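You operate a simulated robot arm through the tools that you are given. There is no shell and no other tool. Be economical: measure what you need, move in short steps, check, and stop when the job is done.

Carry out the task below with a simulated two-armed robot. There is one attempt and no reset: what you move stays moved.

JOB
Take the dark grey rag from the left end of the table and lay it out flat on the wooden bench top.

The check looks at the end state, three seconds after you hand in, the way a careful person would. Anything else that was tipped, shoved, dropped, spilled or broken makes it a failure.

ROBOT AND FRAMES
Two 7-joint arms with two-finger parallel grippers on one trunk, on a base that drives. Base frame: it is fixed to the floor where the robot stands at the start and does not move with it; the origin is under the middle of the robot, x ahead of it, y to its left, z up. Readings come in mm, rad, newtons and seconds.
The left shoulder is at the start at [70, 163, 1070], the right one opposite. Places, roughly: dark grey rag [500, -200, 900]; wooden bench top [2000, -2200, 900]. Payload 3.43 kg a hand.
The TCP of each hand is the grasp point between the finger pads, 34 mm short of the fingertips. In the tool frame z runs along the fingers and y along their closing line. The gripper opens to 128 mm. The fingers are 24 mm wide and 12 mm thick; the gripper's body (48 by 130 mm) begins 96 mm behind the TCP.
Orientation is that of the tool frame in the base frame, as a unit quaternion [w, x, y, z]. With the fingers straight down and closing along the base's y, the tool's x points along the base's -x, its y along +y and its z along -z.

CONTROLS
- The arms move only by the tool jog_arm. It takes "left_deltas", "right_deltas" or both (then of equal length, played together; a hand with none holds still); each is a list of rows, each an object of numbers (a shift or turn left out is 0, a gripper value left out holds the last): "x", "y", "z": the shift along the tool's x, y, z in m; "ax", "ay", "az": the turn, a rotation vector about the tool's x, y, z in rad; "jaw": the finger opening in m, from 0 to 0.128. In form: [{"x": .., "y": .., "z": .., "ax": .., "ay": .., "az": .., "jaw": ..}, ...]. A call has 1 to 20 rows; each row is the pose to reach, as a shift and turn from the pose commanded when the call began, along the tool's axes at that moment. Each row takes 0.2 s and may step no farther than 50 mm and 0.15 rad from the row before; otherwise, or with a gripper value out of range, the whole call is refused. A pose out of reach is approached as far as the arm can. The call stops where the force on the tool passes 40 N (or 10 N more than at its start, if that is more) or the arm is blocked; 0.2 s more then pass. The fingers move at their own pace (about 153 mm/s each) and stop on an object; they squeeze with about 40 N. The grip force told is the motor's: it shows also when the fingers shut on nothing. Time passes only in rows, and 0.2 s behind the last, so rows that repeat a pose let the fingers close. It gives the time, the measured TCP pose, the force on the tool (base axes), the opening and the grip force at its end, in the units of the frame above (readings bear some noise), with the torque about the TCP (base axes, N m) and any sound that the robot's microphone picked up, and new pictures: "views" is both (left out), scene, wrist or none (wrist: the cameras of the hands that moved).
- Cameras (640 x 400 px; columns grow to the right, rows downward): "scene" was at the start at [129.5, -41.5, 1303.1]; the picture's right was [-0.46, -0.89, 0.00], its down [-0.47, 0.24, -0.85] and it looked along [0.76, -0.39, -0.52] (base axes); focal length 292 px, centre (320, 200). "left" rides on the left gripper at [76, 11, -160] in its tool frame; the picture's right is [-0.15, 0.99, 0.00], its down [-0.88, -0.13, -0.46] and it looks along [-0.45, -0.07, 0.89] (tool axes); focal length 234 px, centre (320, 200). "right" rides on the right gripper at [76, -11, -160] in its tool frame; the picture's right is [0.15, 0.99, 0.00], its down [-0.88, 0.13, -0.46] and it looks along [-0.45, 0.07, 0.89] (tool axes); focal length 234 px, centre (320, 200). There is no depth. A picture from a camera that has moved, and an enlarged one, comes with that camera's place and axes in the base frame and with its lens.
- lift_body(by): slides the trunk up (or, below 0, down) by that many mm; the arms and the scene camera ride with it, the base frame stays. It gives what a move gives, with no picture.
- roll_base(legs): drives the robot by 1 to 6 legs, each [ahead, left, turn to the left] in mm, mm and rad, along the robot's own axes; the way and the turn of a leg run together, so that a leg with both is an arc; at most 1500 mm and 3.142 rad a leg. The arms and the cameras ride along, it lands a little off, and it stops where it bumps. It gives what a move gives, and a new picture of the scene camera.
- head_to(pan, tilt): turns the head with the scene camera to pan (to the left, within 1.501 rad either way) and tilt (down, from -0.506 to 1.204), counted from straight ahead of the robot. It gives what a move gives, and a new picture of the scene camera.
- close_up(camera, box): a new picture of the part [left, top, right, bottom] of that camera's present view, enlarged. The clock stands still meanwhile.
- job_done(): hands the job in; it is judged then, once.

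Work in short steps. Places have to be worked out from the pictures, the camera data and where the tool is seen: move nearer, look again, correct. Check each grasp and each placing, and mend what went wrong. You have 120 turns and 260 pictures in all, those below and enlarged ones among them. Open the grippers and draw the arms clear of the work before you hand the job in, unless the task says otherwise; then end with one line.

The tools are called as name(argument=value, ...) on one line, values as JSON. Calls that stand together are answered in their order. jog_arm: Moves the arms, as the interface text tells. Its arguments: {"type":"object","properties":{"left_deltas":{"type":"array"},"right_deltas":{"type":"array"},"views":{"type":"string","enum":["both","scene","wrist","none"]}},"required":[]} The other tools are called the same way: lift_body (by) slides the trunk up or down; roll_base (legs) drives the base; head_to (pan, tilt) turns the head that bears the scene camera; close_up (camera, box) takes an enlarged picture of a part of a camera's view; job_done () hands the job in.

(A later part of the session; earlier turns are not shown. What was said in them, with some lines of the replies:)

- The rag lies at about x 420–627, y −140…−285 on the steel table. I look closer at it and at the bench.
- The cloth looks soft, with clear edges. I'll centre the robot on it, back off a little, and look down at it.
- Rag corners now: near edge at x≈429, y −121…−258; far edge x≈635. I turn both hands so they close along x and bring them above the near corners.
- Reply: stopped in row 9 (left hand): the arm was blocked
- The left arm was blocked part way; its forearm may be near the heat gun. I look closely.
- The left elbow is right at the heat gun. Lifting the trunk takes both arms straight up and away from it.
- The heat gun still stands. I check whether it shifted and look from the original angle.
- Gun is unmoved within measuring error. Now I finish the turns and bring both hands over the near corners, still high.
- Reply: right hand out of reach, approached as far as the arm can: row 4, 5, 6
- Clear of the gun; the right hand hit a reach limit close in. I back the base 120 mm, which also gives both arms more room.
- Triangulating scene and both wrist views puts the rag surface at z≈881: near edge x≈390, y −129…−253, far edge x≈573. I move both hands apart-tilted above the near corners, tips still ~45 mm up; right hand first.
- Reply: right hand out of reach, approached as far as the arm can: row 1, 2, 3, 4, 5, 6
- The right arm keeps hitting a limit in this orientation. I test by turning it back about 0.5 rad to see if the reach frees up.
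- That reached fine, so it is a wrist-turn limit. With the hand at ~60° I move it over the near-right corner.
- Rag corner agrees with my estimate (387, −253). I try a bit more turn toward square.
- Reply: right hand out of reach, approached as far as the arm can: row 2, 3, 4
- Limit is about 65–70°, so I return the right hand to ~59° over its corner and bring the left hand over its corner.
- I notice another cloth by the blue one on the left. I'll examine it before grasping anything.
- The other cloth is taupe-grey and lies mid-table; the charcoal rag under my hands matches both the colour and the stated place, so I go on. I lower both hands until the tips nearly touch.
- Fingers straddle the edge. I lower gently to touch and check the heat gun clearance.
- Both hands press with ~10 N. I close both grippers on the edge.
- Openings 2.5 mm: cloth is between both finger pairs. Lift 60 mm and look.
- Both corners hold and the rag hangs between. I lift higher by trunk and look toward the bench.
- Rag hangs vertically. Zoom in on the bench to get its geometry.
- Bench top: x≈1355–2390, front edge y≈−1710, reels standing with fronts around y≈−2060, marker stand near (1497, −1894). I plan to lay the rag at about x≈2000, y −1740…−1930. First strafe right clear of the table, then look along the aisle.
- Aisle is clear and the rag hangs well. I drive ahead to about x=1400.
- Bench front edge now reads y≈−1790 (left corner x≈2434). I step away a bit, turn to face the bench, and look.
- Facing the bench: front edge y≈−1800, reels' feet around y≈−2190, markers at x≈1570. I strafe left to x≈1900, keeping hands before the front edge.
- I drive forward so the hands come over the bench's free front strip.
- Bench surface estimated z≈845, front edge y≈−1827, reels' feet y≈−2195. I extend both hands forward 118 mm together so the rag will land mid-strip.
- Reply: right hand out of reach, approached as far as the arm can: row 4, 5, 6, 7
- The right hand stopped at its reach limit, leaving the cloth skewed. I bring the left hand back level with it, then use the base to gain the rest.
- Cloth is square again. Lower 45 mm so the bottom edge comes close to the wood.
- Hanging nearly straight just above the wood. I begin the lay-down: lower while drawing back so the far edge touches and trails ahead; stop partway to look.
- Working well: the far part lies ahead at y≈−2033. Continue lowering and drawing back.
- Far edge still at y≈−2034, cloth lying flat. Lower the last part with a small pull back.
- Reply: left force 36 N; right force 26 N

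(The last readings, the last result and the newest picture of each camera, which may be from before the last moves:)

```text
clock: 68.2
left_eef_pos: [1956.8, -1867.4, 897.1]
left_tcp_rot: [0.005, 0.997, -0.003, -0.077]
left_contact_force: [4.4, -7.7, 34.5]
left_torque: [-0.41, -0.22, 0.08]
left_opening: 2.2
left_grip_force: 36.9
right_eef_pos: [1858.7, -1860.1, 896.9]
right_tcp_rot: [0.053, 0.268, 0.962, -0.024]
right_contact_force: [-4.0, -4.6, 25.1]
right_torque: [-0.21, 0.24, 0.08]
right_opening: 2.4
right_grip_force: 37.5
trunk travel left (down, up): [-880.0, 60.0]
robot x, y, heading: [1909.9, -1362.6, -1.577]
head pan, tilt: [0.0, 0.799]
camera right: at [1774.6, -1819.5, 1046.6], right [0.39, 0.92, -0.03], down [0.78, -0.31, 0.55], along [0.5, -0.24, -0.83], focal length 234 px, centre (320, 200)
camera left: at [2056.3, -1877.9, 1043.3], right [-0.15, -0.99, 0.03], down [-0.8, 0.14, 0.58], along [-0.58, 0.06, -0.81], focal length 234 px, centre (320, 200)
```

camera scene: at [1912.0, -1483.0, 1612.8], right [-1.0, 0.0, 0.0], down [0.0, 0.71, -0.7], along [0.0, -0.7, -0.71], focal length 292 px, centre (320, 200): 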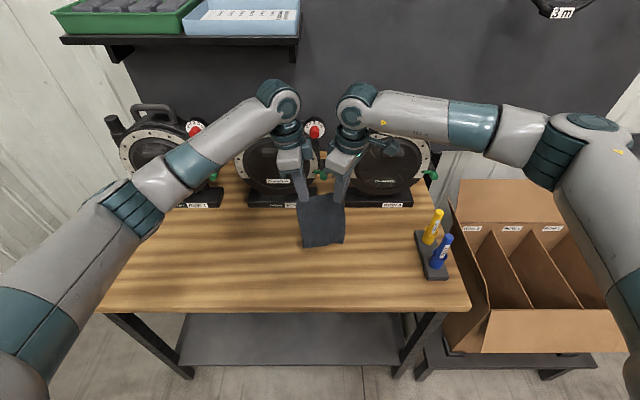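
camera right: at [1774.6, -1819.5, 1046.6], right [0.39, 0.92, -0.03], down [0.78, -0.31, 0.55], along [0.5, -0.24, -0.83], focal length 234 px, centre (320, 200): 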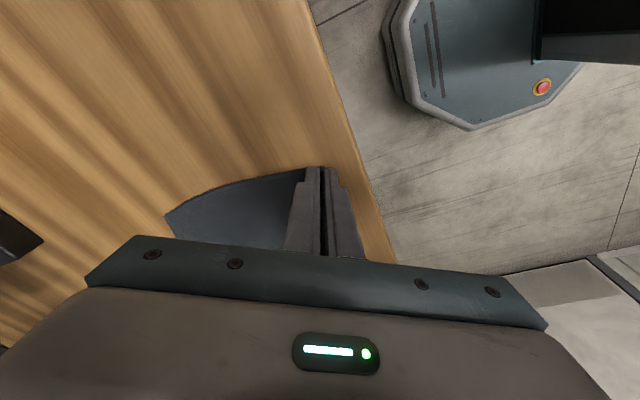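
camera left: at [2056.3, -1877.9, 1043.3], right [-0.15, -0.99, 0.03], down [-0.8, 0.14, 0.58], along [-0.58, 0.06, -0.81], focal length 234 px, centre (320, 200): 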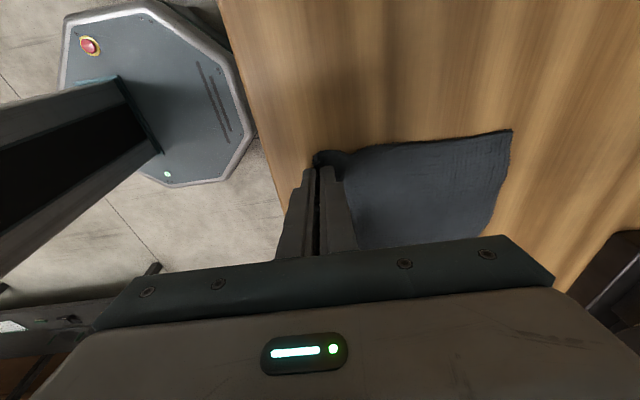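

Touching with 25–35 N. I back up a few mm, open both grippers slowly, then rise straight up.

jog_arm(left_deltas=[{"x": -0.001, "z": -0.006}, {"x": -0.001, "z": -0.006, "jaw": 0.006}, {"x": -0.001, "z": -0.006, "jaw": 0.014}, {"x": -0.001, "z": -0.006, "jaw": 0.022}, {"x": -0.001, "z": -0.006, "jaw": 0.03}, {"x": -0.001, "z": -0.006, "jaw": 0.03}], right_deltas=[{"x": -0.0007, "z": -0.006}, {"x": -0.0007, "z": -0.006, "jaw": 0.006}, {"x": -0.0007, "z": -0.006, "jaw": 0.014}, {"x": -0.0007, "z": -0.006, "jaw": 0.022}, {"x": -0.0007, "z": -0.006, "jaw": 0.03}, {"x": -0.0007, "z": -0.006, "jaw": 0.03}], views="wrist")

close_up(camera="scene", box=[240, 180, 400, 300])

```text
clock: 69.6
left_eef_pos: [1957.0, -1866.3, 898.0]
left_tcp_rot: [0.001, 0.997, -0.002, -0.074]
left_contact_force: [-0.3, 0.9, 5.3]
left_torque: [-0.04, -0.05, -0.03]
left_opening: 29.0
left_grip_force: 0.1
right_eef_pos: [1859.6, -1860.3, 897.9]
right_tcp_rot: [0.05, 0.267, 0.962, -0.022]
right_contact_force: [0.0, 0.0, 0.1]
right_torque: [0.01, -0.01, -0.03]
right_opening: 29.9
right_grip_force: 0.1
trunk travel left (down, up): [-880.0, 60.0]
robot x, y, heading: [1910.9, -1361.1, -1.576]
head pan, tilt: [0.0, 0.799]
camera right: at [1775.3, -1820.7, 1049.2], right [0.39, 0.92, -0.03], down [0.78, -0.31, 0.55], along [0.5, -0.23, -0.84], focal length 234 px, centre (320, 200)
camera left: at [2056.0, -1878.3, 1044.3], right [-0.15, -0.99, 0.02], down [-0.8, 0.14, 0.58], along [-0.58, 0.07, -0.81], focal length 234 px, centre (320, 200)
```

right: 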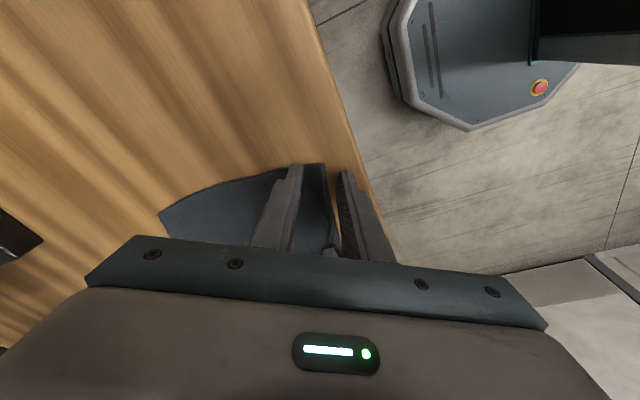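
left: 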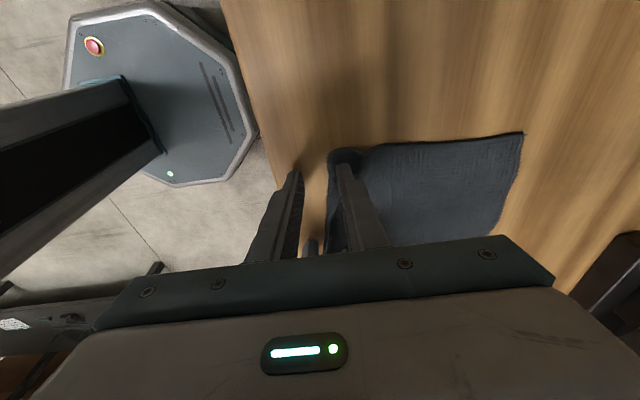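

```text
3.33 times, centred on (320, 240) of scene
camera zoom: at [1911.6, -1492.3, 1611.7], right [-1.0, 0.0, 0.0], down [0.0, 0.72, -0.7], along [0.0, -0.7, -0.72], focal length 972 px, centre (320, 67)
```

zoom: 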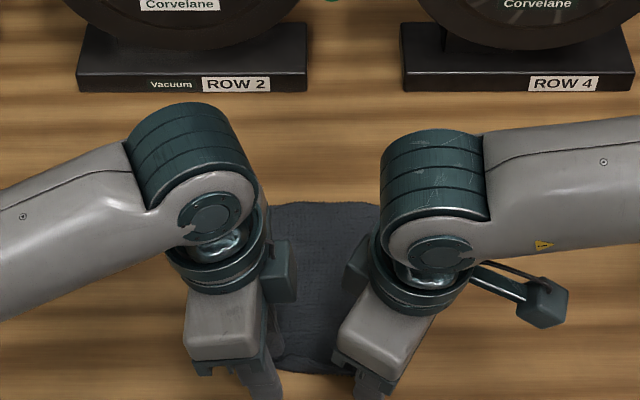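

Released. Rise straight up 120 mm and inspect.

jog_arm(left_deltas=[{"x": -0.002, "z": -0.012}, {"x": -0.006, "z": -0.04}, {"x": -0.012, "z": -0.08}, {"x": -0.018, "z": -0.119}, {"x": -0.018, "z": -0.119}], right_deltas=[{"x": -0.0014, "z": -0.012}, {"x": -0.0045, "z": -0.04}, {"x": -0.009, "z": -0.08}, {"x": -0.0135, "z": -0.119}, {"x": -0.0135, "z": -0.119}], views="wrist")

lift_body(by=55)

roll_base(legs=[[-250, 0, 0]])

close_up(camera="scene", box=[200, 100, 460, 300])

```text
clock: 70.8
left_eef_pos: [1956.8, -1867.9, 1019.1]
left_tcp_rot: [0.0, 0.997, -0.003, -0.075]
left_contact_force: [0.5, 0.1, -0.2]
left_torque: [0.0, 0.01, -0.03]
left_opening: 30.3
left_grip_force: 0.0
right_eef_pos: [1863.1, -1861.6, 1018.6]
right_tcp_rot: [0.051, 0.268, 0.962, -0.021]
right_contact_force: [-0.1, 0.5, -0.5]
right_torque: [0.03, 0.02, 0.0]
right_opening: 30.0
right_grip_force: 0.0
trunk travel left (down, up): [-880.0, 60.0]
robot x, y, heading: [1914.5, -1358.8, -1.574]
head pan, tilt: [0.0, 0.799]
camera right: at [1778.1, -1821.7, 1169.6], right [0.39, 0.92, -0.03], down [0.78, -0.31, 0.55], along [0.5, -0.23, -0.84], focal length 234 px, centre (320, 200)
camera left: at [2056.7, -1879.4, 1165.1], right [-0.15, -0.99, 0.02], down [-0.8, 0.14, 0.58], along [-0.58, 0.07, -0.81], focal length 234 px, centre (320, 200)
```

right: 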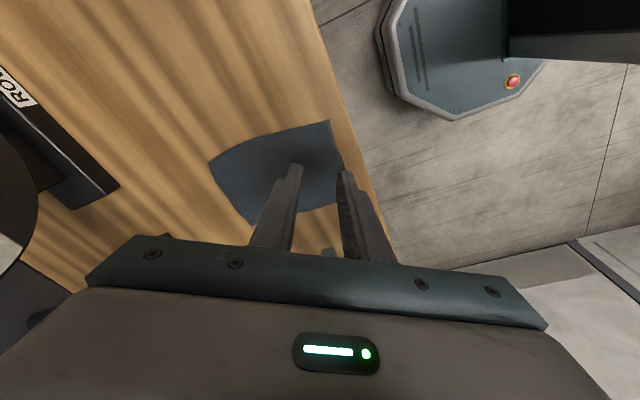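
left: 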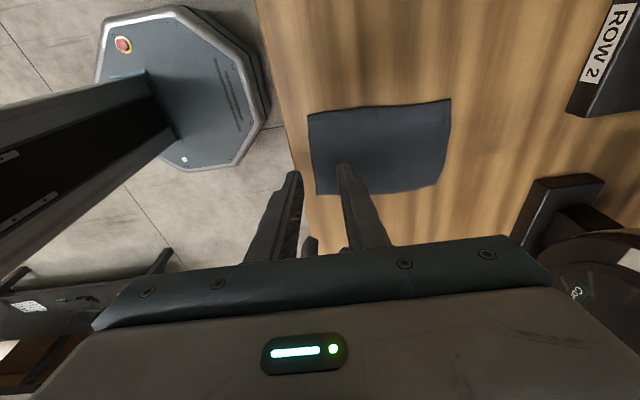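

```text
clock: 71.8
left_eef_pos: [1957.3, -1867.7, 1074.6]
left_tcp_rot: [0.0, 0.997, -0.002, -0.075]
left_contact_force: [-1.0, -0.4, -0.9]
left_torque: [-0.01, -0.01, -0.04]
left_opening: 29.7
left_grip_force: 0.0
right_eef_pos: [1862.8, -1861.1, 1073.0]
right_tcp_rot: [0.051, 0.267, 0.962, -0.021]
right_contact_force: [0.7, 0.7, -0.2]
right_torque: [0.03, 0.01, -0.01]
right_opening: 29.8
right_grip_force: 0.1
trunk travel left (down, up): [-935.0, 5.0]
robot x, y, heading: [1909.7, -1362.2, -1.571]
head pan, tilt: [0.0, 0.799]
```

```text
clock: 73.6
left_eef_pos: [1957.6, -1619.1, 1073.1]
left_tcp_rot: [-0.001, 0.997, -0.003, -0.075]
left_contact_force: [0.2, 0.8, -0.1]
left_torque: [-0.02, 0.01, -0.01]
left_opening: 30.0
left_grip_force: 0.2
right_eef_pos: [1864.5, -1611.8, 1073.3]
right_tcp_rot: [0.052, 0.267, 0.962, -0.02]
right_contact_force: [0.2, 0.4, -0.3]
right_torque: [0.0, 0.02, -0.01]
right_opening: 30.1
right_grip_force: 0.0
trunk travel left (down, up): [-935.0, 5.0]
robot x, y, heading: [1912.3, -1112.6, -1.568]
head pan, tilt: [0.0, 0.799]
camera scene: at [1912.2, -1244.9, 1666.5], right [-1.0, 0.0, 0.0], down [0.0, 0.72, -0.7], along [0.0, -0.7, -0.72], focal length 292 px, centre (320, 200)
```

scene: 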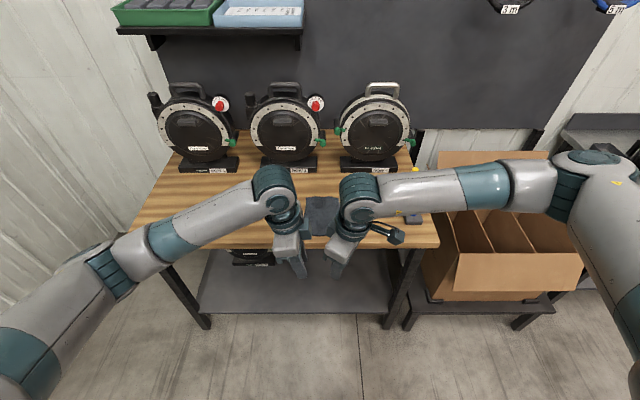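

```text
2.00 times, centred on (330, 200) of scene
camera zoom: at [1912.2, -1244.9, 1666.5], right [-1.0, 0.0, 0.0], down [0.0, 0.72, -0.7], along [0.0, -0.7, -0.72], focal length 583 px, centre (300, 200)
```

zoom: 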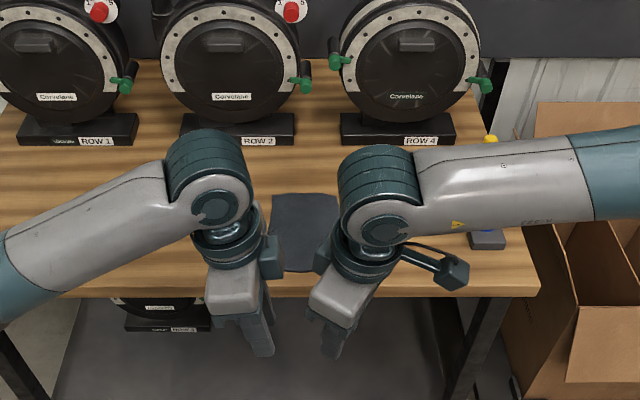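

The rag looks flat on the wood. I spread the hands apart to get an unobstructed view.

jog_arm(left_deltas=[{"x": 0.04, "z": -0.006, "jaw": 0.06}, {"x": 0.08, "z": -0.012, "jaw": 0.1}, {"x": 0.12, "z": -0.018}, {"x": 0.15, "z": -0.022}], right_deltas=[{"x": 0.034, "y": -0.02, "z": -0.006, "jaw": 0.06}, {"x": 0.068, "y": -0.041, "z": -0.01, "jaw": 0.1}, {"x": 0.102, "y": -0.061, "z": -0.014}, {"x": 0.128, "y": -0.077, "z": -0.018}], views="none")

close_up(camera="scene", box=[260, 160, 400, 260])

close_up(camera="scene", box=[100, 50, 500, 300])

```text
clock: 74.6
left_eef_pos: [2111.2, -1617.2, 1073.2]
left_tcp_rot: [0.001, 0.997, -0.003, -0.075]
left_contact_force: [0.0, 0.8, 0.4]
left_torque: [-0.01, 0.04, 0.03]
left_opening: 99.7
left_grip_force: 0.1
right_eef_pos: [1712.5, -1609.6, 1078.4]
right_tcp_rot: [0.052, 0.267, 0.962, -0.021]
right_contact_force: [-0.4, 0.4, 0.1]
right_torque: [0.01, -0.01, 0.0]
right_opening: 100.2
right_grip_force: 0.1
trunk travel left (down, up): [-935.0, 5.0]
robot x, y, heading: [1911.0, -1110.9, -1.573]
head pan, tilt: [0.0, 0.799]
```

```text
4.00 times, centred on (330, 210) of scene
camera zoom: at [1912.1, -1241.4, 1666.8], right [-1.0, 0.0, 0.0], down [0.0, 0.72, -0.7], along [0.0, -0.7, -0.72], focal length 1167 px, centre (280, 160)
```

zoom: 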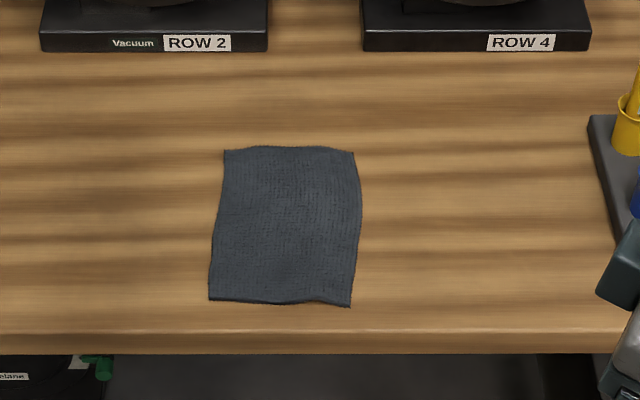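

```text
1.60 times, centred on (300, 175) of scene
camera zoom: at [1912.1, -1241.4, 1666.8], right [-1.0, 0.0, 0.0], down [0.0, 0.72, -0.7], along [0.0, -0.7, -0.72], focal length 467 px, centre (352, 240)
```

zoom: 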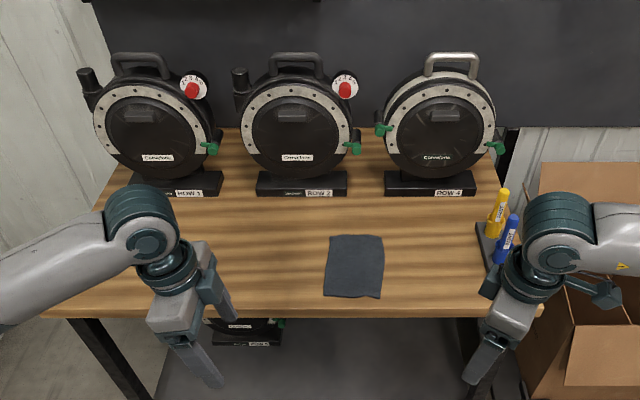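

The rag lies flat and fully on the bench with nothing else disturbed, the grippers are open and the arms clear. Handing in.

job_done()

```text
The job is handed in.
```

The dark grey rag is now spread flat on the wooden bench top. Both grippers are open and the arms are clear of the bench. The left arm stopped once right at the heat gun on the table; it stayed standing and, as far as I could measure, did not shift.
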